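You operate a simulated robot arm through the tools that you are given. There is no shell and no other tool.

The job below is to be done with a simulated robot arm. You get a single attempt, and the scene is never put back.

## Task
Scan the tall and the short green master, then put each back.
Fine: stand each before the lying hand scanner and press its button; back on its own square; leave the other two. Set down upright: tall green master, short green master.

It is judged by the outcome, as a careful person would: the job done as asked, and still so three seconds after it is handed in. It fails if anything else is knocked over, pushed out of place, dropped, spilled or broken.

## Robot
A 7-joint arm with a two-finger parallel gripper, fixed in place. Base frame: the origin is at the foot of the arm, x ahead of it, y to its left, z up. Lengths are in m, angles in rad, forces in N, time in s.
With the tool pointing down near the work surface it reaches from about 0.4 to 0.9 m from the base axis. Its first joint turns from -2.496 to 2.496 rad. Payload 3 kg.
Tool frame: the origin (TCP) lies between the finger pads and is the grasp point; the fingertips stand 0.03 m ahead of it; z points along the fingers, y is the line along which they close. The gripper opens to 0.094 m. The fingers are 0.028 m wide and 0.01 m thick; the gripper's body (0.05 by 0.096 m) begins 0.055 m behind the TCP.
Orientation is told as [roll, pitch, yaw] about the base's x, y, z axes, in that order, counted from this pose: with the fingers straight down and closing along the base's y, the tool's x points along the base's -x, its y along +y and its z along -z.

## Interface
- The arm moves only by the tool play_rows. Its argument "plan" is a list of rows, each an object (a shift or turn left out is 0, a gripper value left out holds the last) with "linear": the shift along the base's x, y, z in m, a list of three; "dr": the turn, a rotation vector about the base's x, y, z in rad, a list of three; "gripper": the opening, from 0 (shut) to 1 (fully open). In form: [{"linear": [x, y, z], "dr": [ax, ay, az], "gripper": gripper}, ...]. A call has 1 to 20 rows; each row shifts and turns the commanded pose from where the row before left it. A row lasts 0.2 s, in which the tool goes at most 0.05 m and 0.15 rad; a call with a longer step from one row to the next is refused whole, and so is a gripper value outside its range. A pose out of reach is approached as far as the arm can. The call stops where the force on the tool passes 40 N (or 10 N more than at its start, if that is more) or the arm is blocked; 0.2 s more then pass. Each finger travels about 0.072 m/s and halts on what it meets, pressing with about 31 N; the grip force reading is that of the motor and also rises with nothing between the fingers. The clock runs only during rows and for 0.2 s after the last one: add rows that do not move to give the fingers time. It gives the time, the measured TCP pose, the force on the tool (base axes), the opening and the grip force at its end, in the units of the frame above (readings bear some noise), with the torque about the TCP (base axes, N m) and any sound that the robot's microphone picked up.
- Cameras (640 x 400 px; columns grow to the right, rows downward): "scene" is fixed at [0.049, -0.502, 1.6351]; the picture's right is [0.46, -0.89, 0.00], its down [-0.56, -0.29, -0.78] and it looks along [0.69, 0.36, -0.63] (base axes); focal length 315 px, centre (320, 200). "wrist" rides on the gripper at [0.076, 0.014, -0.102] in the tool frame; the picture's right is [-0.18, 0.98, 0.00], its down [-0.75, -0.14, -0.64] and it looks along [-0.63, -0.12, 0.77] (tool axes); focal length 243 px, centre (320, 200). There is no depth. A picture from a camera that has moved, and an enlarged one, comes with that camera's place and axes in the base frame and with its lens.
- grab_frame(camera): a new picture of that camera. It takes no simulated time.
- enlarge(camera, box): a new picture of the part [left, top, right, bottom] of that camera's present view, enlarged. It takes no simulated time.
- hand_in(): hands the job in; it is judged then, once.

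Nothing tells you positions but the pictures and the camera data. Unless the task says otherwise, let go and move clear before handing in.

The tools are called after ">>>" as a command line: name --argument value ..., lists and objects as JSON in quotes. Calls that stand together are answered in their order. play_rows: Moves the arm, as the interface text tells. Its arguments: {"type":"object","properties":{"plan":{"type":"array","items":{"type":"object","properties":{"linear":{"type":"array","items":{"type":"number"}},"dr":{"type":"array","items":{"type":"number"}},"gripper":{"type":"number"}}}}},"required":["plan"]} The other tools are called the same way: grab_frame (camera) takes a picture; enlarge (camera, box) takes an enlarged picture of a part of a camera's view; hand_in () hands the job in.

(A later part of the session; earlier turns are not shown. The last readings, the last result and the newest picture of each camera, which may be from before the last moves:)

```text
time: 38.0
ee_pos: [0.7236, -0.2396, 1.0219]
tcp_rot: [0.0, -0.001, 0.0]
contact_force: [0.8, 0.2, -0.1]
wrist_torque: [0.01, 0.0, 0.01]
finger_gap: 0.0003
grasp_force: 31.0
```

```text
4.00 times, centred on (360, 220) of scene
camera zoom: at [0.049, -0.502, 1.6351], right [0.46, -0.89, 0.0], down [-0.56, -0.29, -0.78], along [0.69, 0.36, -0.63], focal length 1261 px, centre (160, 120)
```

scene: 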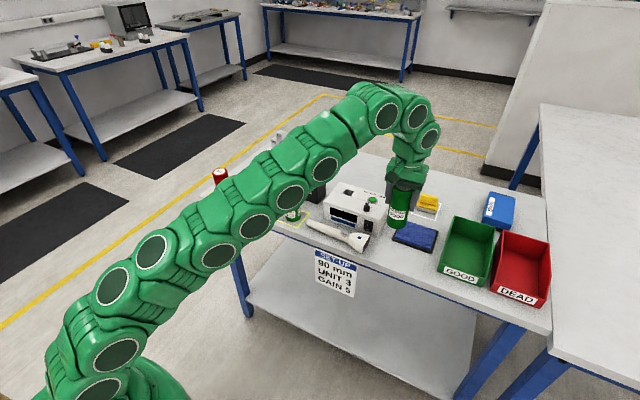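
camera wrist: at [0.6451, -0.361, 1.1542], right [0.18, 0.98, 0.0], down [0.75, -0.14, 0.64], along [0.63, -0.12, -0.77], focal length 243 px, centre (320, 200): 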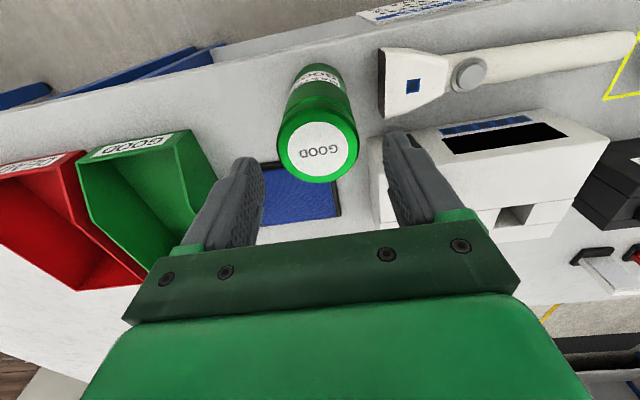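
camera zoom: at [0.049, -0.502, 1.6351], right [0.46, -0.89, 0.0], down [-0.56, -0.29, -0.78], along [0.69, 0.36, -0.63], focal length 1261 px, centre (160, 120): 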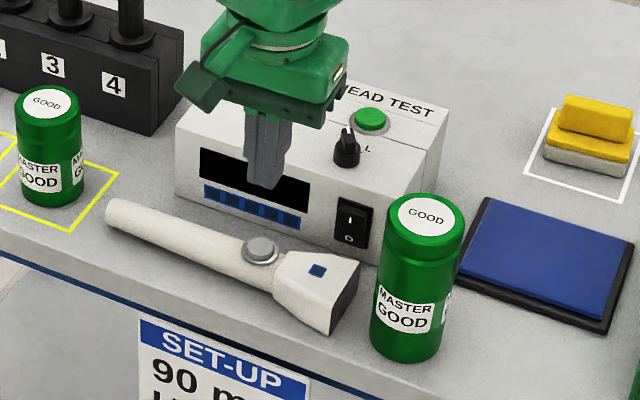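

>>> play_rows --plan '[{"linear": [0.001, 0.0005, -0.03]}, {"linear": [0, 0, -0.03]}, {"linear": [0, 0, -0.008]}, {"linear": [0, 0, 0]}, {"linear": [0, 0, -0.002]}, {"linear": [0, 0, -0.002]}, {"linear": [0, 0, -0.002]}, {"linear": [0, 0, -0.001]}, {"linear": [0, 0, -0.001]}, {"linear": [0, 0, 0]}]'

>>> enlarge --camera "wrist" --box '[180, 50, 420, 200]'

>>> enlarge --camera "scene" --box '[310, 170, 410, 270]'

```text
time: 40.2
ee_pos: [0.7246, -0.2378, 0.9453]
tcp_rot: [-0.001, -0.001, 0.0]
contact_force: [2.1, 0.7, 9.4]
wrist_torque: [0.02, -0.03, -0.01]
finger_gap: 0.0
grasp_force: 31.2
heard: click
```

```text
2.67 times, centred on (300, 125) of wrist
camera zoom: at [0.648, -0.2235, 1.0478], right [0.18, 0.98, 0.0], down [0.75, -0.14, 0.64], along [0.63, -0.12, -0.77], focal length 647 px, centre (373, 400)
```

zoom: 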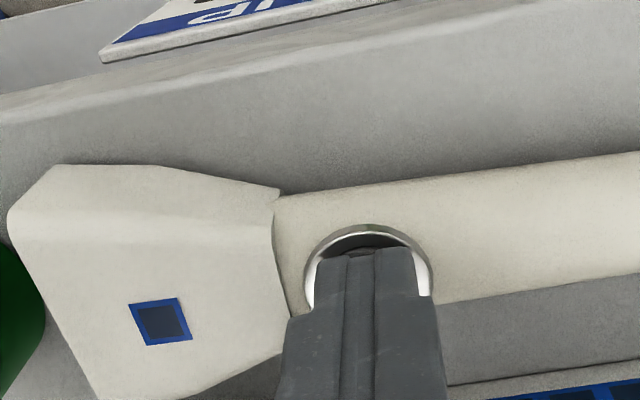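

```text
4.00 times, centred on (360, 220) of scene
camera zoom: at [0.049, -0.502, 1.6351], right [0.46, -0.89, 0.0], down [-0.56, -0.29, -0.78], along [0.69, 0.36, -0.63], focal length 1261 px, centre (160, 120)
```

zoom: 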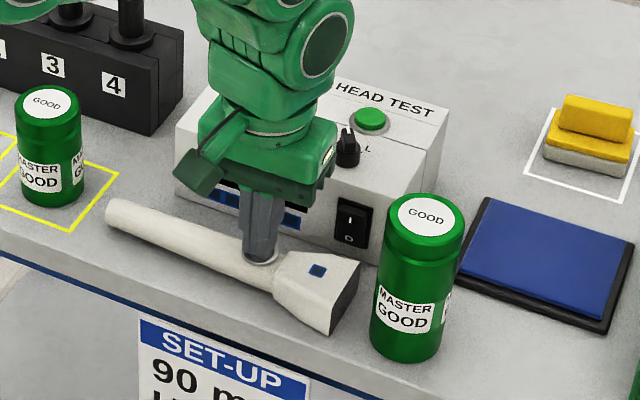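

There is still just the click, the same as before. I hold the button down for a couple of seconds to see whether a longer hold changes anything.

>>> play_rows --plan '[{"linear": [0, 0, 0]}, {"linear": [0, 0, 0]}, {"linear": [0, 0, 0]}, {"linear": [0, 0, 0]}, {"linear": [0, 0, 0]}, {"linear": [0, 0, 0]}, {"linear": [0, 0, 0]}, {"linear": [0, 0, 0]}]'

>>> enlarge --camera "wrist" --box '[180, 50, 420, 200]'

>>> grab_frame --camera "scene"

```text
time: 42.0
ee_pos: [0.7247, -0.2389, 0.9452]
tcp_rot: [-0.002, 0.0, 0.001]
contact_force: [1.2, -0.6, 10.2]
wrist_torque: [0.02, -0.02, 0.0]
finger_gap: 0.0
grasp_force: 31.3
```

```text
2.67 times, centred on (300, 125) of wrist
camera zoom: at [0.6478, -0.2236, 1.0476], right [0.18, 0.98, 0.0], down [0.75, -0.14, 0.64], along [0.63, -0.12, -0.77], focal length 647 px, centre (373, 400)
```

zoom: 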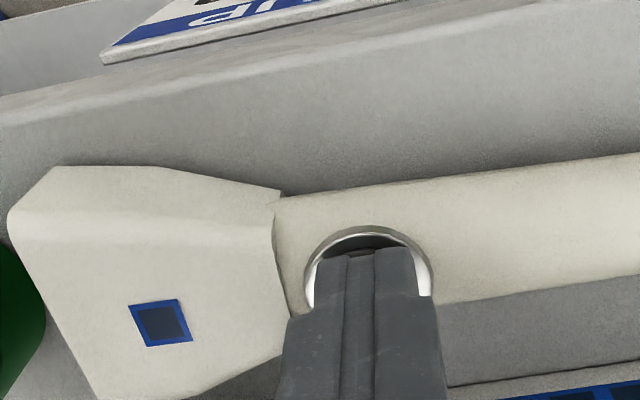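

```text
taken
```

scene: 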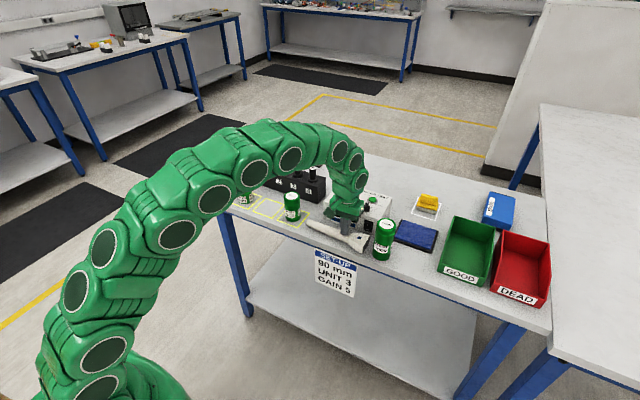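

Holding brought no further response, so the click is simply the button registering. The tall can stood squarely before the window for every press, so I take it as scanned. I release the button, return to the tall can and regrip it.

>>> play_rows --plan '[{"linear": [0, 0, 0.01]}, {"linear": [0, 0, 0.035]}, {"linear": [0, 0, 0.04]}, {"linear": [0, 0, 0.04]}, {"linear": [0, 0, 0.03]}, {"linear": [-0.0008, -0.03, 0], "gripper": 0.78}, {"linear": [0, -0.04, 0]}, {"linear": [0, -0.04, 0]}, {"linear": [0, -0.0165, 0]}, {"linear": [0, 0, -0.03]}, {"linear": [0, 0, -0.02]}, {"linear": [0, 0, 0]}, {"linear": [0, 0, 0]}]'

>>> enlarge --camera "wrist" --box '[240, 60, 440, 200]'

```text
time: 44.8
ee_pos: [0.7241, -0.3634, 1.0506]
tcp_rot: [0.0, 0.001, 0.001]
contact_force: [0.2, -0.3, -0.8]
wrist_torque: [0.0, 0.04, 0.01]
finger_gap: 0.0732
grasp_force: 0.1
```

```text
2.86 times, centred on (340, 130) of wrist
camera zoom: at [0.6478, -0.3497, 1.1531], right [0.18, 0.98, 0.0], down [0.75, -0.14, 0.64], along [0.63, -0.12, -0.77], focal length 693 px, centre (263, 400)
```

zoom: 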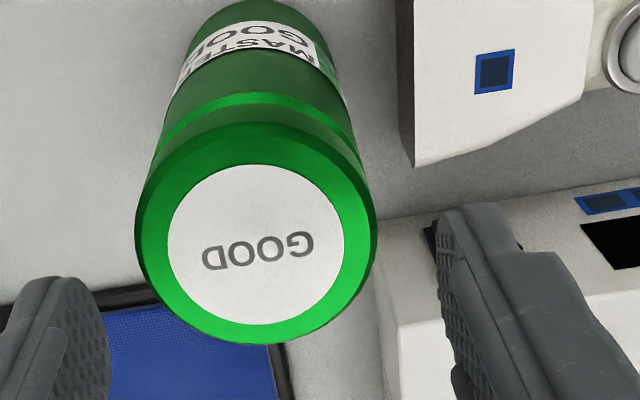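

>>> play_rows --plan '[{"linear": [-0.001, -0.0016, -0.02]}, {"linear": [0, 0, -0.025]}, {"linear": [0, 0, -0.02]}, {"linear": [0, 0, -0.0145]}, {"linear": [0, 0, 0]}, {"linear": [0, 0, 0], "gripper": 0.65}, {"linear": [0, 0, 0], "gripper": 0.55}, {"linear": [0, 0, 0], "gripper": 0.3}, {"linear": [0, 0, 0], "gripper": 0.3}, {"linear": [0, 0, 0]}]'

```text
time: 47.0
ee_pos: [0.7237, -0.3676, 0.9697]
tcp_rot: [0.002, 0.0, 0.0]
contact_force: [-2.1, 0.0, 0.2]
wrist_torque: [-0.02, 0.03, 0.01]
finger_gap: 0.0559
grasp_force: 31.0
```

Regripped firmly. I lift and carry the tall can back over the medium can to above its own square.

>>> play_rows --plan '[{"linear": [0, 0, 0.015]}, {"linear": [0, 0, 0.03]}, {"linear": [0, 0, 0.035]}, {"linear": [0, 0, 0.035]}, {"linear": [0, 0, 0.026]}, {"linear": [0, 0.02, 0]}, {"linear": [0.002, 0.035, 0]}, {"linear": [0.003, 0.04, 0]}, {"linear": [0.003, 0.045, 0]}, {"linear": [0.003, 0.045, 0]}, {"linear": [0.003, 0.045, 0]}, {"linear": [0.003, 0.045, 0]}, {"linear": [0.003, 0.045, 0]}, {"linear": [0.002, 0.045, 0]}, {"linear": [0, 0.04, 0]}, {"linear": [0, 0.03, 0]}, {"linear": [0, 0.005, 0]}, {"linear": [0, 0, 0]}, {"linear": [0, 0, 0]}]'

>>> grab_frame --camera "wrist"

>>> grab_frame --camera "scene"

```text
time: 51.0
ee_pos: [0.7457, 0.0729, 1.1113]
tcp_rot: [-0.001, 0.001, -0.003]
contact_force: [-0.3, -0.7, -5.4]
wrist_torque: [0.01, 0.0, -0.02]
finger_gap: 0.0559
grasp_force: 30.8
```

```text
taken
camera wrist: at [0.6678, 0.0869, 1.214], right [0.18, 0.98, 0.0], down [0.75, -0.14, 0.64], along [0.63, -0.12, -0.77], focal length 243 px, centre (320, 200)
```

wrist: 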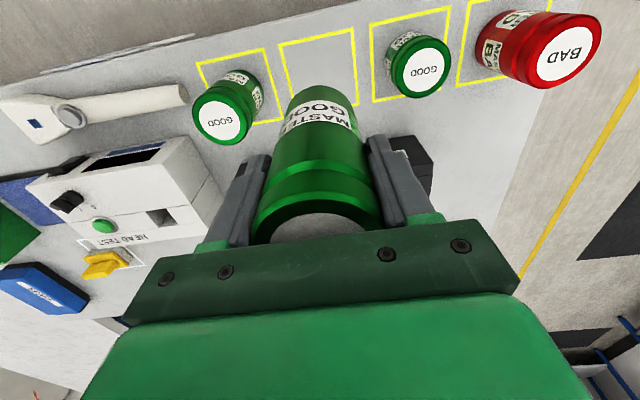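

```text
taken
```

scene: 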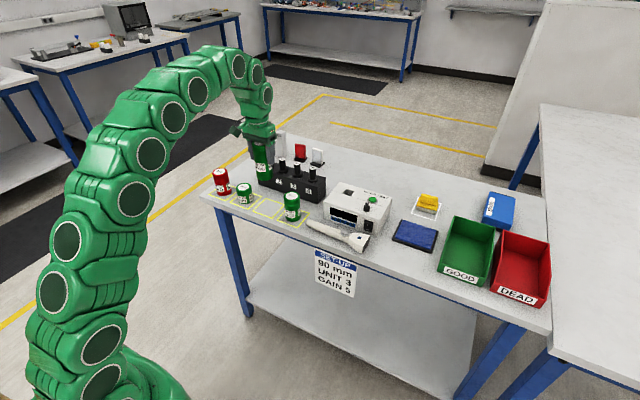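

The tall can hangs over its empty square, about 1.5 mm short in y. I correct that and lower it to just above the bench.

>>> play_rows --plan '[{"linear": [0.0008, 0.0015, -0.02]}, {"linear": [0, 0, -0.03]}, {"linear": [0, 0, -0.03]}, {"linear": [0, 0, -0.03]}, {"linear": [0, 0, -0.018]}, {"linear": [0, 0, -0.007]}, {"linear": [0, 0, 0]}, {"linear": [0, 0, 0]}]'

>>> grab_frame --camera "wrist"

>>> enlarge --camera "scene" --box '[215, 130, 335, 230]'

```text
time: 52.8
ee_pos: [0.7464, 0.0754, 0.9765]
tcp_rot: [0.001, 0.0, -0.002]
contact_force: [0.2, 0.2, -3.8]
wrist_torque: [-0.01, 0.0, 0.02]
finger_gap: 0.0556
grasp_force: 31.2
```

```text
taken
camera wrist: at [0.669, 0.0897, 1.0791], right [0.18, 0.98, 0.0], down [0.75, -0.14, 0.64], along [0.63, -0.12, -0.77], focal length 243 px, centre (320, 200)
```

wrist: 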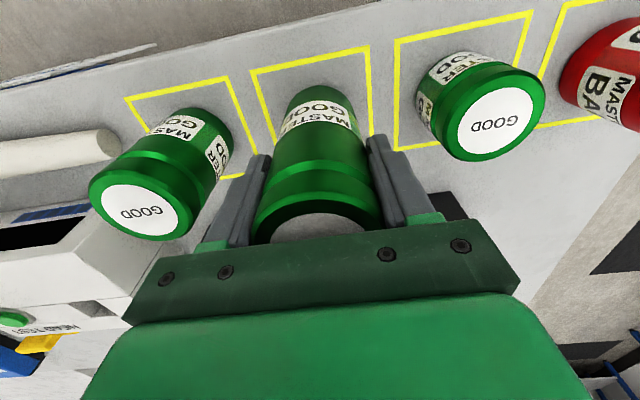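

```text
4.00 times, centred on (275, 180) of scene
camera zoom: at [0.049, -0.502, 1.6351], right [0.46, -0.89, 0.0], down [-0.56, -0.29, -0.78], along [0.69, 0.36, -0.63], focal length 1261 px, centre (500, 280)
```

zoom: 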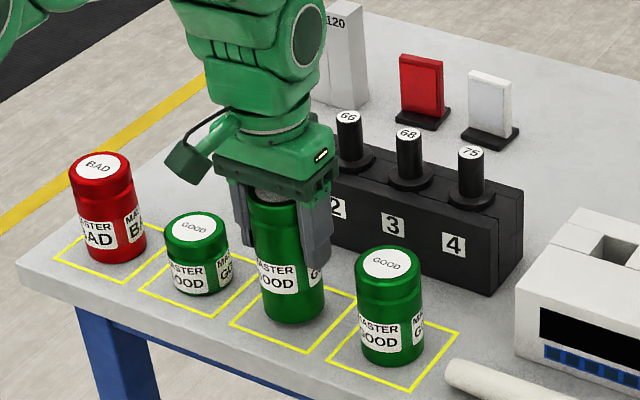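

It lines up with its original pose to within about 0.5 mm. I lower the last 5 mm gently and let go.

>>> play_rows --plan '[{"linear": [0, -0.0008, -0.002]}, {"linear": [0, 0, -0.0015]}, {"linear": [0, 0, -0.001]}, {"linear": [0, 0, -0.0007]}, {"linear": [0, 0, 0]}]'

```text
time: 54.0
ee_pos: [0.7462, 0.0745, 0.9707]
tcp_rot: [0.0, 0.002, 0.001]
contact_force: [0.3, -0.5, -4.1]
wrist_torque: [0.01, 0.0, -0.02]
finger_gap: 0.0558
grasp_force: 31.2
```

>>> play_rows --plan '[{"linear": [0, 0, -0.0007]}, {"linear": [0, 0, -0.0005]}, {"linear": [0, 0, 0]}]'

```text
time: 54.8
ee_pos: [0.7468, 0.074, 0.9695]
tcp_rot: [0.0, -0.002, 0.001]
contact_force: [0.1, -1.1, -3.5]
wrist_torque: [0.05, 0.03, 0.03]
finger_gap: 0.0558
grasp_force: 30.8
```

>>> play_rows --plan '[{"linear": [0, 0, -0.0005]}, {"linear": [0, 0, -0.0005]}, {"linear": [0, 0, 0]}]'

>>> enlarge --camera "scene" --box '[245, 150, 305, 220]'

```text
time: 55.6
ee_pos: [0.7457, 0.0739, 0.969]
tcp_rot: [0.0, 0.0, 0.0]
contact_force: [-3.5, 1.4, 6.9]
wrist_torque: [0.11, 0.3, -0.03]
finger_gap: 0.0561
grasp_force: 31.0
```

```text
5.71 times, centred on (275, 185) of scene
camera zoom: at [0.049, -0.502, 1.6351], right [0.46, -0.89, 0.0], down [-0.56, -0.29, -0.78], along [0.69, 0.36, -0.63], focal length 1802 px, centre (577, 286)
```

zoom: 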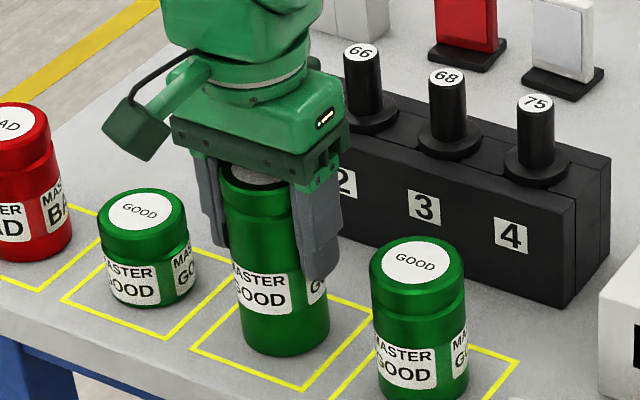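

Contact: the can is down on its square. I open the fingers and rise straight up.

>>> play_rows --plan '[{"linear": [0, 0, 0], "gripper": 0.62}, {"linear": [0, 0, 0], "gripper": 0.68}, {"linear": [0, 0, 0], "gripper": 0.8}, {"linear": [0, 0, 0], "gripper": 0.85}, {"linear": [0, 0, 0.015]}, {"linear": [0, 0, 0.03]}, {"linear": [0, 0, 0.04]}, {"linear": [0, 0, 0.04]}, {"linear": [0, 0, 0.015]}, {"linear": [0, 0, 0]}, {"linear": [0, 0, 0]}]'

>>> grab_frame --camera "wrist"

>>> enlarge --camera "wrist" --box '[270, 30, 450, 150]'

>>> enlarge --camera "scene" --box '[190, 120, 390, 260]'

```text
time: 58.0
ee_pos: [0.7462, 0.0738, 1.1094]
tcp_rot: [0.001, -0.002, 0.001]
contact_force: [0.2, 1.2, 0.0]
wrist_torque: [-0.03, 0.0, -0.02]
finger_gap: 0.0801
grasp_force: 0.0
```

```text
taken
camera wrist: at [0.6694, 0.0873, 1.2114], right [0.18, 0.98, 0.0], down [0.75, -0.14, 0.64], along [0.63, -0.12, -0.77], focal length 243 px, centre (320, 200)
```

wrist: 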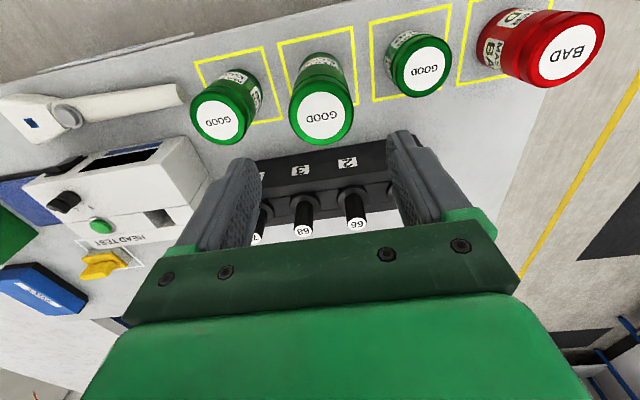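

```text
3.33 times, centred on (360, 90) of wrist
camera zoom: at [0.6694, 0.0873, 1.2114], right [0.18, 0.98, 0.0], down [0.75, -0.14, 0.64], along [0.63, -0.12, -0.77], focal length 809 px, centre (187, 567)
```

zoom: 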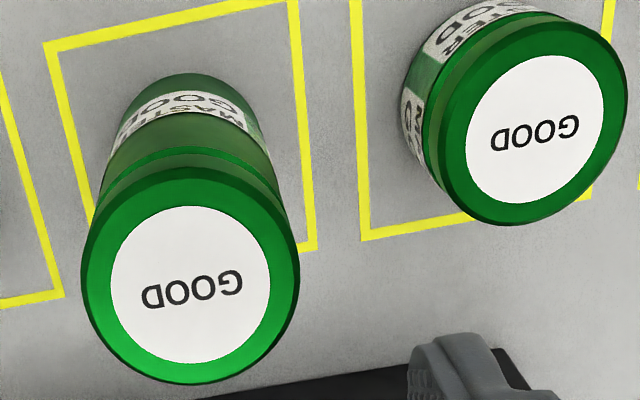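

```text
2.86 times, centred on (290, 190) of scene
camera zoom: at [0.049, -0.502, 1.6351], right [0.46, -0.89, 0.0], down [-0.56, -0.29, -0.78], along [0.69, 0.36, -0.63], focal length 901 px, centre (406, 229)
```

zoom: 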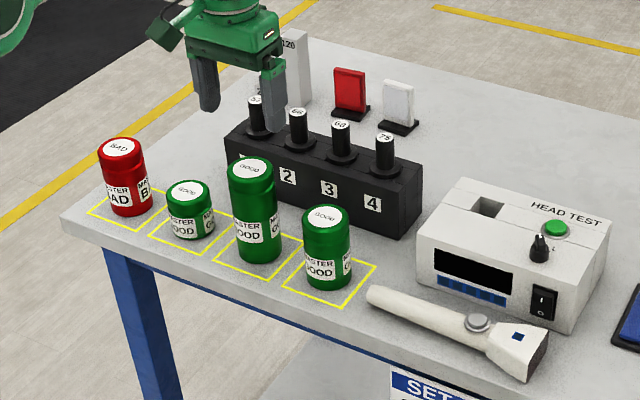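

The tall can stands upright, centred on its own square at about (0.745, 0.073). Next is the short one at about (0.745, 0.180), so I hover above it and check alignment.

>>> play_rows --plan '[{"linear": [0, 0.03, 0], "gripper": 0.85}, {"linear": [-0.001, 0.04, 0]}, {"linear": [0, 0.036, 0]}, {"linear": [0, 0, -0.03]}, {"linear": [0, 0, -0.03]}, {"linear": [0, 0, 0]}, {"linear": [0, 0, 0]}, {"linear": [0, 0, 0]}]'

>>> grab_frame --camera "wrist"

>>> enlarge --camera "wrist" --box '[230, 40, 410, 160]'

```text
time: 59.8
ee_pos: [0.7463, 0.18, 1.0491]
tcp_rot: [0.0, 0.0, -0.002]
contact_force: [0.2, -0.3, -0.3]
wrist_torque: [-0.02, 0.04, -0.02]
finger_gap: 0.0799
grasp_force: 0.0
```

```text
taken
camera wrist: at [0.6685, 0.1946, 1.1514], right [0.18, 0.98, 0.0], down [0.75, -0.14, 0.64], along [0.63, -0.12, -0.77], focal length 243 px, centre (320, 200)
```

wrist: 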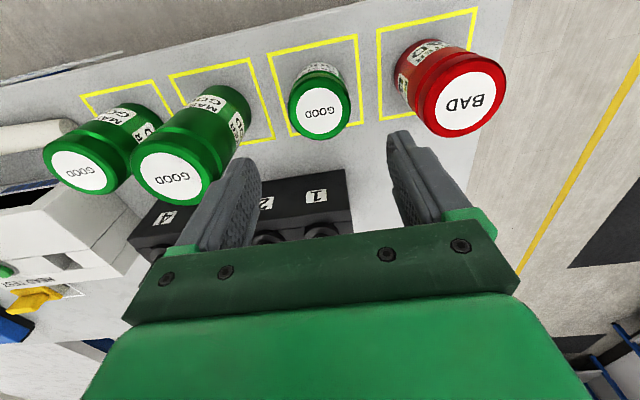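

```text
3.33 times, centred on (320, 100) of wrist
camera zoom: at [0.6685, 0.1946, 1.1514], right [0.18, 0.98, 0.0], down [0.75, -0.14, 0.64], along [0.63, -0.12, -0.77], focal length 809 px, centre (320, 533)
```

zoom: 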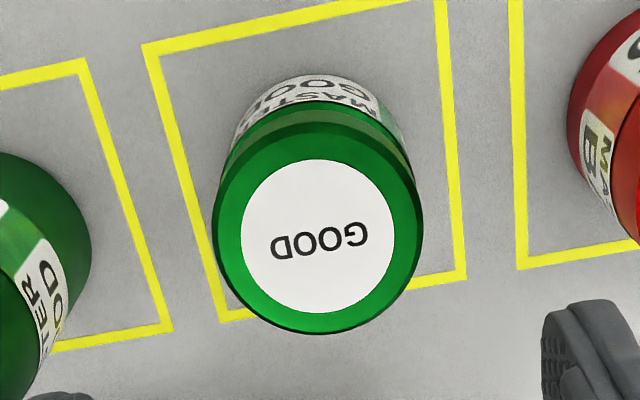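

The short can (top z ≈ 0.937, 56 mm diameter) is within 1 mm of the tool axis and clear of its neighbours. I descend to TCP z ≈ 0.92 and check before closing.

>>> play_rows --plan '[{"linear": [-0.0008, -0.0005, -0.03]}, {"linear": [0, 0, -0.03]}, {"linear": [0, 0, -0.03]}, {"linear": [0, 0, -0.025]}, {"linear": [0, 0, -0.014]}, {"linear": [0, 0, 0]}, {"linear": [0, 0, 0]}]'

>>> grab_frame --camera "wrist"

>>> enlarge --camera "scene" --box '[200, 150, 300, 220]'

```text
time: 61.4
ee_pos: [0.7428, 0.1783, 0.9186]
tcp_rot: [0.0, -0.001, 0.0]
contact_force: [0.1, 0.1, 0.1]
wrist_torque: [-0.03, 0.0, 0.03]
finger_gap: 0.08
grasp_force: 0.1
```

```text
taken
camera wrist: at [0.6664, 0.1935, 1.0209], right [0.18, 0.98, 0.0], down [0.75, -0.14, 0.64], along [0.63, -0.12, -0.77], focal length 243 px, centre (320, 200)
```

wrist: 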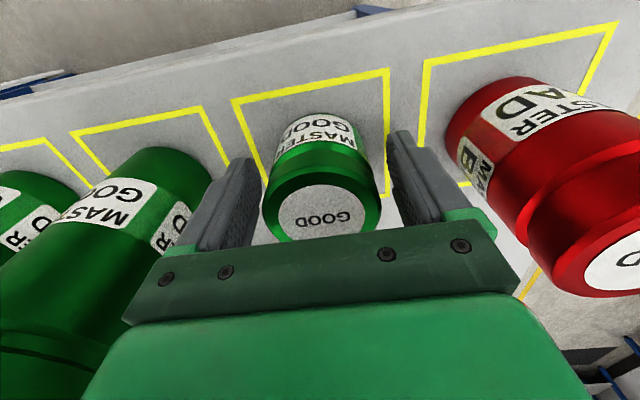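

```text
5.71 times, centred on (250, 185) of scene
camera zoom: at [0.049, -0.502, 1.6351], right [0.46, -0.89, 0.0], down [-0.56, -0.29, -0.78], along [0.69, 0.36, -0.63], focal length 1802 px, centre (720, 286)
```

zoom: 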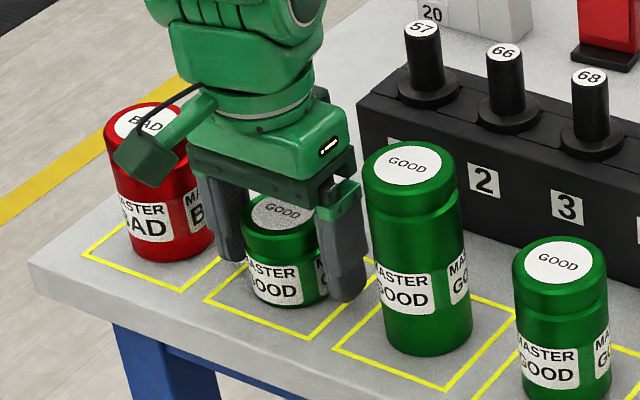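

Well centred, with clear gaps to the red and tall cans. I close the gripper.

>>> play_rows --plan '[{"linear": [0, 0, 0], "gripper": 0.7}, {"linear": [0, 0, 0], "gripper": 0.62}, {"linear": [0, 0, 0], "gripper": 0.55}, {"linear": [0, 0, 0], "gripper": 0.3}, {"linear": [0, 0, 0], "gripper": 0.3}, {"linear": [0, 0, 0]}]'

>>> enlarge --camera "wrist" --box '[200, 60, 440, 260]'

```text
time: 62.8
ee_pos: [0.7439, 0.1792, 0.9174]
tcp_rot: [0.001, 0.0, 0.0]
contact_force: [0.5, 0.4, 0.6]
wrist_torque: [-0.02, -0.04, 0.0]
finger_gap: 0.0569
grasp_force: 31.4
```

```text
2.00 times, centred on (320, 160) of wrist
camera zoom: at [0.6665, 0.1935, 1.021], right [0.18, 0.98, 0.0], down [0.75, -0.14, 0.64], along [0.63, -0.12, -0.77], focal length 485 px, centre (320, 280)
```

zoom: 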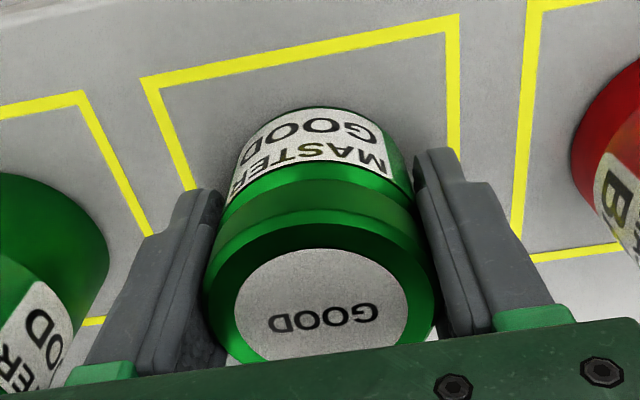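

Gripped (0.057 m at full force). I lift it 0.16 m so it clears the tall can, and carry it to the scanner.

>>> play_rows --plan '[{"linear": [0, 0, 0.015]}, {"linear": [0, 0, 0.03]}, {"linear": [0, 0, 0.035]}, {"linear": [0, 0, 0.035]}, {"linear": [0, 0, 0.03]}, {"linear": [0, 0, 0.015]}, {"linear": [0, -0.02, 0]}, {"linear": [0, -0.035, 0]}, {"linear": [-0.002, -0.045, 0]}, {"linear": [-0.002, -0.045, 0]}, {"linear": [-0.002, -0.045, 0]}, {"linear": [-0.002, -0.045, 0]}, {"linear": [-0.002, -0.045, 0]}, {"linear": [-0.002, -0.045, 0]}, {"linear": [-0.002, -0.045, 0]}, {"linear": [-0.002, -0.045, 0]}, {"linear": [-0.002, -0.045, 0]}, {"linear": [-0.002, -0.045, 0]}, {"linear": [0, -0.035, 0]}, {"linear": [0, -0.01, 0]}]'

>>> play_rows --plan '[{"linear": [0, 0, 0]}, {"linear": [0, 0, 0]}]'

>>> grab_frame --camera "wrist"

>>> enlarge --camera "wrist" --box '[260, 0, 560, 200]'

```text
time: 67.0
ee_pos: [0.7221, -0.3713, 1.0792]
tcp_rot: [0.0, 0.001, 0.001]
contact_force: [-0.2, 0.0, -2.4]
wrist_torque: [0.0, 0.02, -0.01]
finger_gap: 0.056
grasp_force: 31.3
```

```text
time: 67.6
ee_pos: [0.7232, -0.3706, 1.0793]
tcp_rot: [0.0, 0.0, 0.0]
contact_force: [0.4, -0.3, -2.9]
wrist_torque: [0.01, 0.03, 0.02]
finger_gap: 0.0561
grasp_force: 30.9
```

```text
taken
camera wrist: at [0.6469, -0.3562, 1.1822], right [0.18, 0.98, 0.0], down [0.75, -0.14, 0.64], along [0.63, -0.12, -0.77], focal length 243 px, centre (320, 200)
```

wrist: 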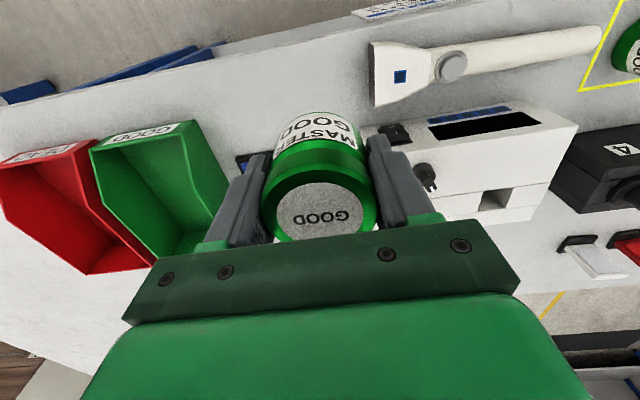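

```text
2.00 times, centred on (410, 100) of wrist
camera zoom: at [0.6469, -0.3562, 1.1822], right [0.18, 0.98, 0.0], down [0.75, -0.14, 0.64], along [0.63, -0.12, -0.77], focal length 485 px, centre (140, 400)
```

zoom: 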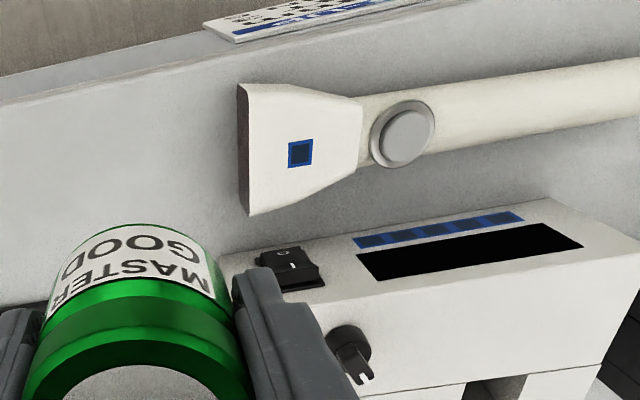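

The scanner has not moved. I shift 6 mm nearer (window gap ≈ 22 mm, fingers still about 9 mm clear of the head) and lower to just above the bench.

>>> play_rows --plan '[{"linear": [-0.002, 0.006, 0]}, {"linear": [0, 0, -0.02]}, {"linear": [0, 0, -0.03]}, {"linear": [0, 0, -0.035]}, {"linear": [0, 0, -0.03]}, {"linear": [0, 0, -0.025]}, {"linear": [0, 0, -0.014]}, {"linear": [0, 0, 0]}, {"linear": [0, 0, 0]}]'

>>> grab_frame --camera "wrist"

>>> enlarge --camera "scene" --box '[310, 190, 430, 280]'

```text
time: 69.6
ee_pos: [0.723, -0.3655, 0.9255]
tcp_rot: [-0.001, 0.0, -0.001]
contact_force: [0.2, -0.2, -2.3]
wrist_torque: [0.04, 0.03, 0.03]
finger_gap: 0.0561
grasp_force: 31.1
```

```text
taken
camera wrist: at [0.6453, -0.3512, 1.0297], right [0.18, 0.98, 0.0], down [0.75, -0.14, 0.64], along [0.63, -0.12, -0.77], focal length 243 px, centre (320, 200)
```

wrist: 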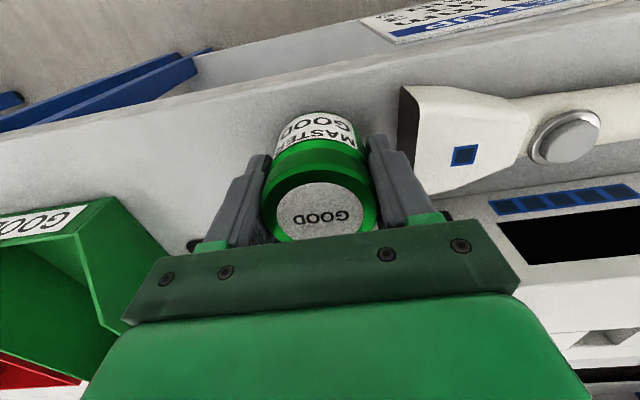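

```text
4.44 times, centred on (370, 235) of scene
camera zoom: at [0.049, -0.502, 1.6351], right [0.46, -0.89, 0.0], down [-0.56, -0.29, -0.78], along [0.69, 0.36, -0.63], focal length 1401 px, centre (98, 44)
```

zoom: 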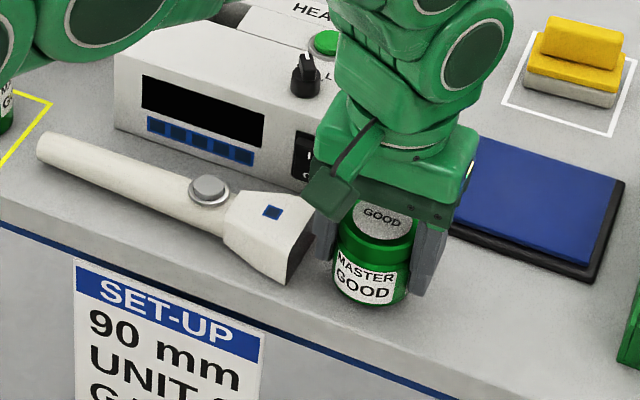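

About 8 mm remain. I lower in small steps while watching the force.

>>> play_rows --plan '[{"linear": [0, 0, -0.003]}, {"linear": [0, 0, -0.002]}, {"linear": [0, 0, -0.0015]}, {"linear": [0, 0, 0]}]'

```text
time: 70.6
ee_pos: [0.7221, -0.3652, 0.9191]
tcp_rot: [-0.001, 0.001, 0.0]
contact_force: [-0.2, 0.3, -2.1]
wrist_torque: [-0.01, -0.01, 0.0]
finger_gap: 0.0562
grasp_force: 30.9
```

>>> play_rows --plan '[{"linear": [0, 0, -0.0007]}, {"linear": [0, 0, -0.0006]}, {"linear": [0, 0, 0]}]'

```text
time: 71.4
ee_pos: [0.7222, -0.3645, 0.918]
tcp_rot: [0.0, 0.0, 0.002]
contact_force: [-0.5, -0.3, 0.5]
wrist_torque: [0.02, 0.1, -0.02]
finger_gap: 0.0559
grasp_force: 31.1
```

The bench now carries the can (force went from -2.3 to +0.5 N). I release with a small opening, rise straight up and go to the button.

>>> play_rows --plan '[{"linear": [0, 0, -0.0003], "gripper": 0.61}, {"linear": [0, 0, 0], "gripper": 0.64}, {"linear": [0, 0, 0], "gripper": 0.67}, {"linear": [0, 0, 0], "gripper": 0.67}, {"linear": [0, 0, 0]}]'

>>> grab_frame --camera "wrist"

>>> enlarge --camera "scene" --box '[310, 190, 430, 280]'

```text
time: 72.6
ee_pos: [0.7226, -0.3642, 0.9176]
tcp_rot: [0.001, 0.001, 0.001]
contact_force: [0.0, 0.8, -0.3]
wrist_torque: [-0.02, -0.02, 0.03]
finger_gap: 0.063
grasp_force: 0.1
```

```text
taken
camera wrist: at [0.6457, -0.35, 1.0206], right [0.18, 0.98, 0.0], down [0.75, -0.14, 0.64], along [0.63, -0.12, -0.77], focal length 243 px, centre (320, 200)
```

wrist: 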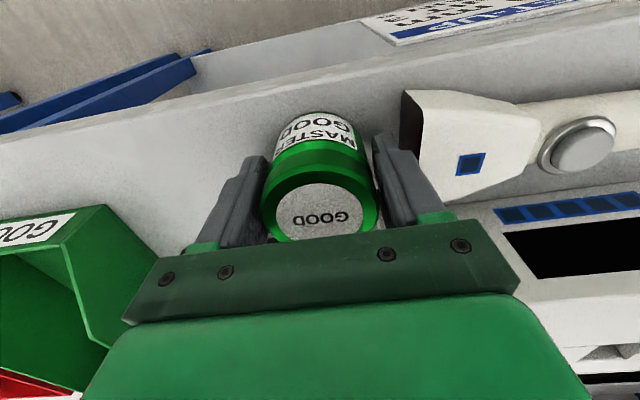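

```text
4.44 times, centred on (370, 235) of scene
camera zoom: at [0.049, -0.502, 1.6351], right [0.46, -0.89, 0.0], down [-0.56, -0.29, -0.78], along [0.69, 0.36, -0.63], focal length 1401 px, centre (98, 44)
```

zoom: 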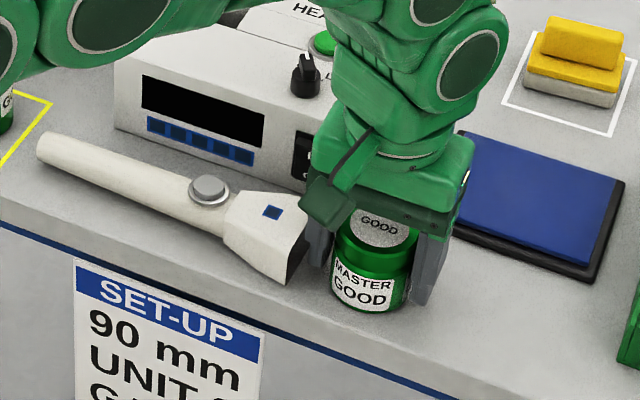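

>>> play_rows --plan '[{"linear": [0, 0, 0.01]}, {"linear": [0, 0, 0.025]}, {"linear": [0, 0, 0.035]}, {"linear": [0, 0, 0.04]}, {"linear": [0, 0, 0.01]}, {"linear": [0, 0.03, 0]}, {"linear": [0.001, 0.04, 0]}, {"linear": [0.001, 0.04, 0], "gripper": 0.0}, {"linear": [0, 0.0155, 0]}, {"linear": [0, 0, -0.015]}, {"linear": [0, 0, 0]}, {"linear": [0, 0, 0]}]'

>>> enlarge --camera "wrist" --box '[180, 50, 420, 200]'

>>> enlarge --camera "scene" --box '[310, 170, 430, 270]'

```text
time: 75.2
ee_pos: [0.7256, -0.238, 1.0225]
tcp_rot: [0.0, 0.0, 0.0]
contact_force: [0.4, -0.3, 0.9]
wrist_torque: [-0.01, 0.0, -0.02]
finger_gap: 0.0001
grasp_force: 30.7
```

```text
2.67 times, centred on (300, 125) of wrist
camera zoom: at [0.6481, -0.2243, 1.1257], right [0.18, 0.98, 0.0], down [0.75, -0.14, 0.64], along [0.63, -0.12, -0.77], focal length 647 px, centre (373, 400)
```

zoom: 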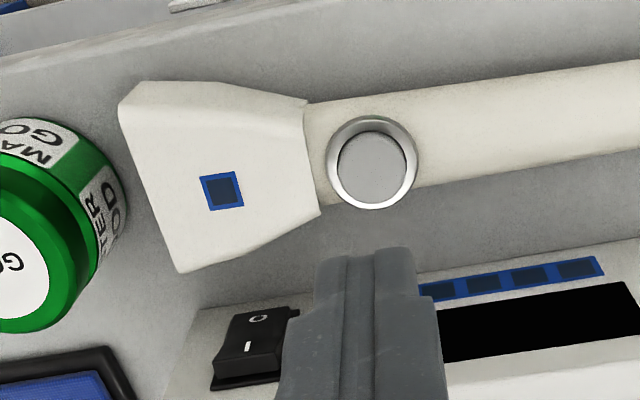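

```text
4.00 times, centred on (370, 220) of scene
camera zoom: at [0.049, -0.502, 1.6351], right [0.46, -0.89, 0.0], down [-0.56, -0.29, -0.78], along [0.69, 0.36, -0.63], focal length 1261 px, centre (120, 120)
```

zoom: 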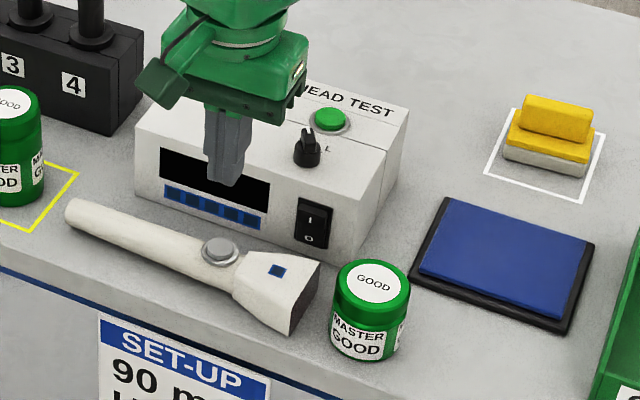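

The short can stands upright right before the window, and the tool axis is on the button. I press it.

>>> play_rows --plan '[{"linear": [0, 0, -0.03]}, {"linear": [0, 0, -0.03]}, {"linear": [0, 0, -0.009]}, {"linear": [0, 0, 0]}, {"linear": [0, 0, -0.002]}, {"linear": [0, 0, -0.002]}, {"linear": [0, 0, -0.002]}, {"linear": [0, 0, -0.001]}, {"linear": [0, 0, -0.001]}, {"linear": [0, 0, 0]}, {"linear": [0, 0, 0]}, {"linear": [0, 0, 0]}]'

>>> enlarge --camera "scene" --box '[310, 170, 430, 270]'

```text
time: 77.8
ee_pos: [0.7245, -0.2395, 0.9456]
tcp_rot: [0.001, 0.0, -0.001]
contact_force: [3.1, 1.5, 9.2]
wrist_torque: [0.04, -0.07, -0.01]
finger_gap: 0.0
grasp_force: 31.2
heard: click
```

```text
4.00 times, centred on (370, 220) of scene
camera zoom: at [0.049, -0.502, 1.6351], right [0.46, -0.89, 0.0], down [-0.56, -0.29, -0.78], along [0.69, 0.36, -0.63], focal length 1261 px, centre (120, 120)
```

zoom: 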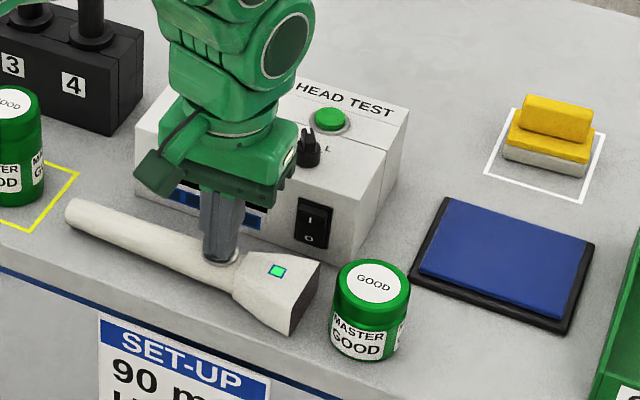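

The scanner's lamp turned green for the short can, so a read is shown by that lamp and the tall can's presses evidently did not register. I hold a bit longer to see how long the lamp stays lit, so I can interpret it properly.

>>> enlarge --camera "wrist" --box '[180, 50, 420, 200]'

>>> play_rows --plan '[{"linear": [0, 0, 0]}, {"linear": [0, 0, 0]}, {"linear": [0, 0, 0]}, {"linear": [0, 0, 0]}, {"linear": [0, 0, 0]}, {"linear": [0, 0, 0]}, {"linear": [0, 0, 0]}]'

>>> enlarge --camera "scene" --box '[310, 170, 430, 270]'

```text
2.67 times, centred on (300, 125) of wrist
camera zoom: at [0.6467, -0.2246, 1.0485], right [0.18, 0.98, 0.0], down [0.75, -0.14, 0.64], along [0.63, -0.12, -0.77], focal length 647 px, centre (373, 400)
```

zoom: 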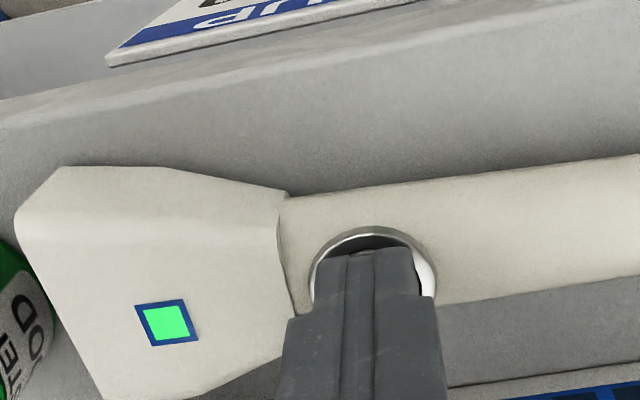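

```text
time: 79.4
ee_pos: [0.7236, -0.2388, 0.9455]
tcp_rot: [0.0, 0.0, 0.001]
contact_force: [-1.0, 0.7, 7.1]
wrist_torque: [0.01, 0.07, -0.01]
finger_gap: 0.0
grasp_force: 31.0
```

```text
4.00 times, centred on (370, 220) of scene
camera zoom: at [0.049, -0.502, 1.6351], right [0.46, -0.89, 0.0], down [-0.56, -0.29, -0.78], along [0.69, 0.36, -0.63], focal length 1261 px, centre (120, 120)
```

zoom: 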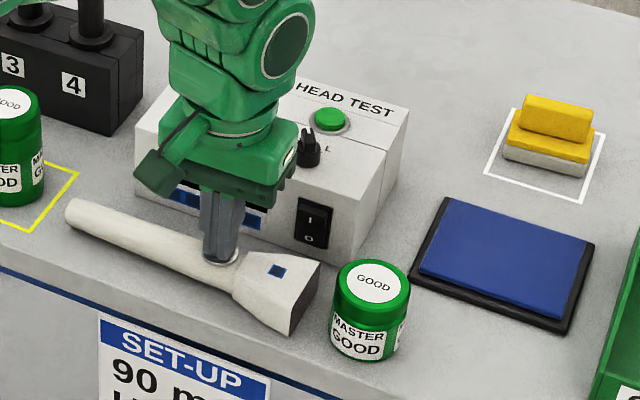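

The lamp lights only briefly (on about 1.2 s after the click, off by 2.8 s), so I need its timing to judge the earlier tall-can presses. I release and press again with the short can, taking pictures at short intervals.

>>> play_rows --plan '[{"linear": [0, 0, 0.008]}, {"linear": [0, 0, 0.004]}, {"linear": [0, 0, 0]}]'

>>> play_rows --plan '[{"linear": [0, 0, -0.006]}, {"linear": [0, 0, -0.004]}, {"linear": [0, 0, -0.002]}]'

>>> enlarge --camera "scene" --box '[340, 210, 420, 270]'

>>> play_rows --plan '[{"linear": [0, 0, 0]}]'

>>> enlarge --camera "scene" --box '[340, 210, 420, 270]'

>>> play_rows --plan '[{"linear": [0, 0, 0]}]'

>>> enlarge --camera "scene" --box '[340, 210, 420, 270]'

>>> play_rows --plan '[{"linear": [0, 0, 0]}]'

>>> enlarge --camera "scene" --box '[340, 210, 420, 270]'

>>> play_rows --plan '[{"linear": [0, 0, 0]}]'

>>> enlarge --camera "scene" --box '[340, 210, 420, 270]'

```text
time: 80.2
ee_pos: [0.7245, -0.2386, 0.9582]
tcp_rot: [-0.001, 0.001, 0.002]
contact_force: [-0.4, 0.0, -0.3]
wrist_torque: [-0.02, 0.04, -0.01]
finger_gap: 0.0
grasp_force: 30.7
```

```text
time: 81.0
ee_pos: [0.7233, -0.2392, 0.9456]
tcp_rot: [0.0, -0.001, 0.0]
contact_force: [1.7, 1.0, 6.0]
wrist_torque: [0.03, 0.0, 0.01]
finger_gap: 0.0
grasp_force: 30.9
heard: click
```

```text
6.67 times, centred on (380, 240) of scene
camera zoom: at [0.049, -0.502, 1.6351], right [0.46, -0.89, 0.0], down [-0.56, -0.29, -0.78], along [0.69, 0.36, -0.63], focal length 2102 px, centre (-80, -67)
```

zoom: 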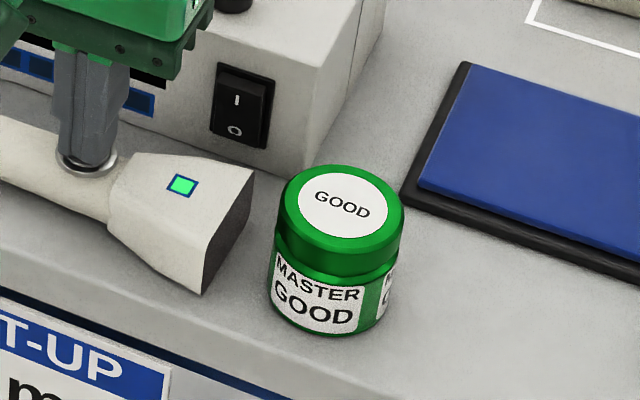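

```text
time: 81.4
ee_pos: [0.7254, -0.2396, 0.9461]
tcp_rot: [-0.002, 0.001, -0.001]
contact_force: [1.4, 1.5, 5.7]
wrist_torque: [0.03, -0.02, -0.05]
finger_gap: 0.0
grasp_force: 30.5
```

```text
6.67 times, centred on (380, 240) of scene
camera zoom: at [0.049, -0.502, 1.6351], right [0.46, -0.89, 0.0], down [-0.56, -0.29, -0.78], along [0.69, 0.36, -0.63], focal length 2102 px, centre (-80, -67)
```

zoom: 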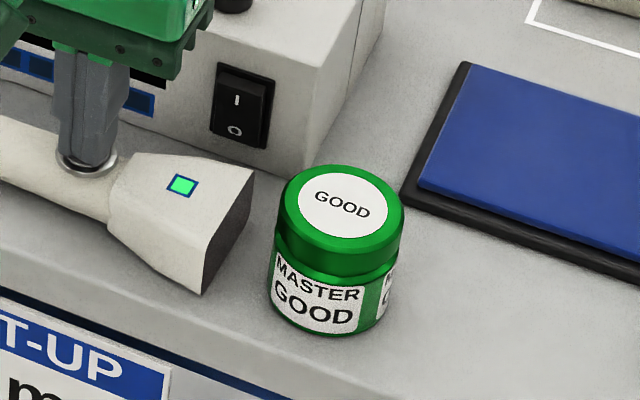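

```text
time: 81.8
ee_pos: [0.7249, -0.24, 0.9461]
tcp_rot: [0.001, 0.0, 0.001]
contact_force: [1.6, 0.2, 5.6]
wrist_torque: [0.01, -0.02, -0.03]
finger_gap: 0.0
grasp_force: 31.4
```

```text
6.67 times, centred on (380, 240) of scene
camera zoom: at [0.049, -0.502, 1.6351], right [0.46, -0.89, 0.0], down [-0.56, -0.29, -0.78], along [0.69, 0.36, -0.63], focal length 2102 px, centre (-80, -67)
```

zoom: 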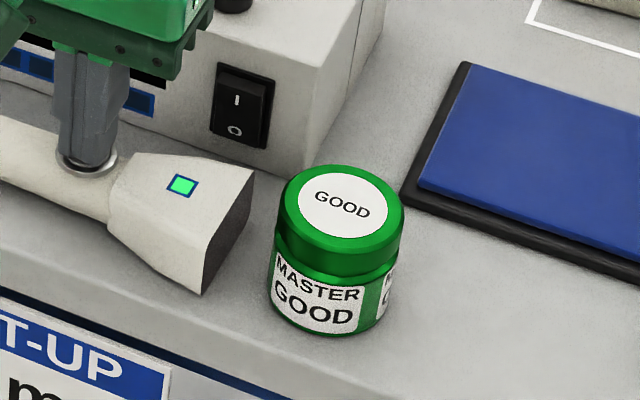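

```text
time: 82.2
ee_pos: [0.7232, -0.239, 0.9459]
tcp_rot: [-0.001, -0.001, 0.0]
contact_force: [1.7, 1.2, 6.1]
wrist_torque: [0.01, -0.01, 0.01]
finger_gap: 0.0
grasp_force: 30.7
```

```text
6.67 times, centred on (380, 240) of scene
camera zoom: at [0.049, -0.502, 1.6351], right [0.46, -0.89, 0.0], down [-0.56, -0.29, -0.78], along [0.69, 0.36, -0.63], focal length 2102 px, centre (-80, -67)
```

zoom: 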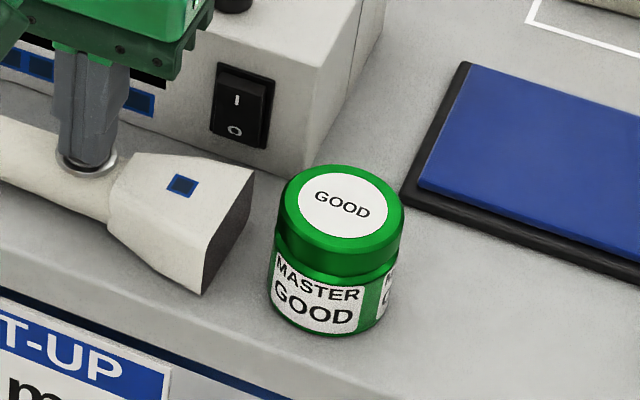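

```text
time: 82.6
ee_pos: [0.725, -0.2385, 0.9464]
tcp_rot: [0.001, 0.001, 0.001]
contact_force: [1.4, 0.2, 6.4]
wrist_torque: [-0.01, -0.03, 0.01]
finger_gap: 0.0
grasp_force: 31.3
```

```text
6.67 times, centred on (380, 240) of scene
camera zoom: at [0.049, -0.502, 1.6351], right [0.46, -0.89, 0.0], down [-0.56, -0.29, -0.78], along [0.69, 0.36, -0.63], focal length 2102 px, centre (-80, -67)
```

zoom: 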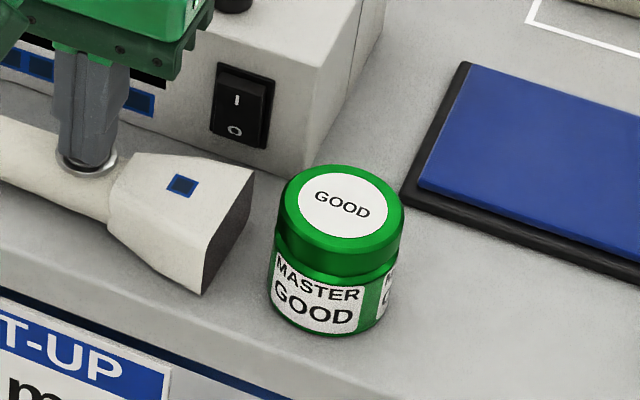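

The lamp lights right after the click and stays on for about 1.3 s, so the short can is read (twice). All of the tall can's presses were real misses, and it will need another try nearer the window. First I fetch the short can to put it back.

>>> play_rows --plan '[{"linear": [0, 0, 0.01]}, {"linear": [0, 0, 0.035]}, {"linear": [0, 0, 0.04]}, {"linear": [0, 0, 0.025]}, {"linear": [-0.001, -0.03, 0], "gripper": 0.7}, {"linear": [-0.001, -0.04, 0]}, {"linear": [0, -0.04, 0]}, {"linear": [0, -0.0155, 0]}, {"linear": [0, 0, -0.03]}, {"linear": [0, 0, -0.03]}, {"linear": [0, 0, 0]}, {"linear": [0, 0, 0]}]'

>>> grab_frame --camera "wrist"

>>> enlarge --camera "wrist" --box '[240, 80, 440, 220]'

```text
time: 85.2
ee_pos: [0.7231, -0.3647, 0.993]
tcp_rot: [-0.001, 0.001, 0.001]
contact_force: [0.4, 0.1, 0.0]
wrist_torque: [0.0, -0.04, -0.01]
finger_gap: 0.066
grasp_force: 0.0
```

```text
taken
camera wrist: at [0.6456, -0.3505, 1.0966], right [0.18, 0.98, 0.0], down [0.75, -0.14, 0.64], along [0.63, -0.12, -0.77], focal length 243 px, centre (320, 200)
```

wrist: 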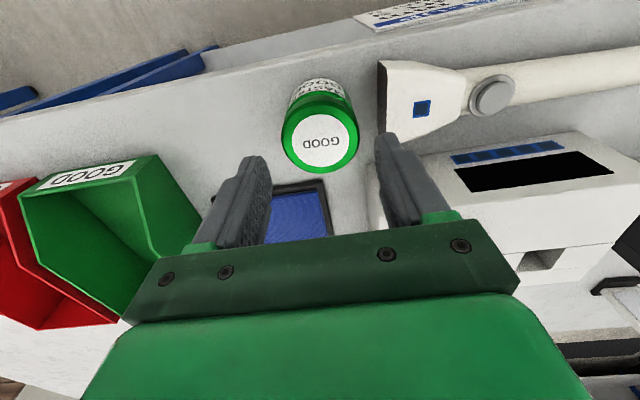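

```text
2.86 times, centred on (340, 150) of wrist
camera zoom: at [0.6456, -0.3505, 1.0966], right [0.18, 0.98, 0.0], down [0.75, -0.14, 0.64], along [0.63, -0.12, -0.77], focal length 693 px, centre (263, 343)
```

zoom: 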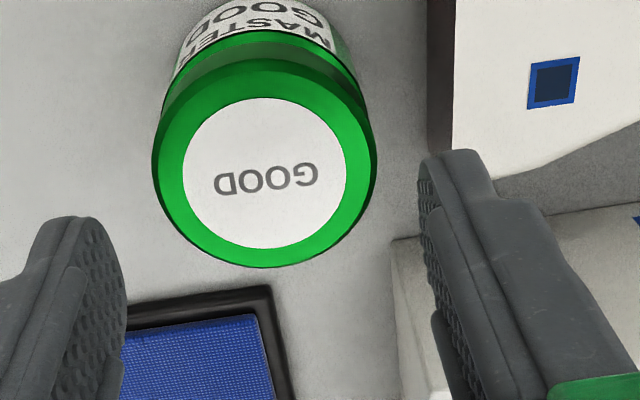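

>>> play_rows --plan '[{"linear": [0.0016, 0.0002, -0.02]}, {"linear": [0, 0, -0.025]}, {"linear": [0, 0, -0.02]}, {"linear": [0, 0, -0.0105]}, {"linear": [0, 0, 0]}, {"linear": [0, 0, 0], "gripper": 0.62}, {"linear": [0, 0, 0], "gripper": 0.55}, {"linear": [0, 0, 0], "gripper": 0.3}, {"linear": [0, 0, 0], "gripper": 0.3}, {"linear": [0, 0, 0]}]'

>>> grab_frame --camera "wrist"

```text
time: 87.4
ee_pos: [0.7245, -0.365, 0.919]
tcp_rot: [0.001, 0.001, -0.001]
contact_force: [1.8, -0.3, 0.8]
wrist_torque: [-0.04, 0.0, 0.04]
finger_gap: 0.0558
grasp_force: 31.4
```

```text
taken
camera wrist: at [0.6465, -0.3505, 1.0222], right [0.18, 0.98, 0.0], down [0.75, -0.14, 0.64], along [0.63, -0.12, -0.77], focal length 243 px, centre (320, 200)
```

wrist: 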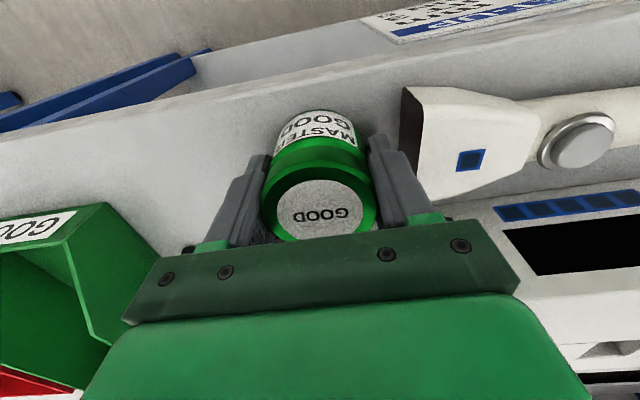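

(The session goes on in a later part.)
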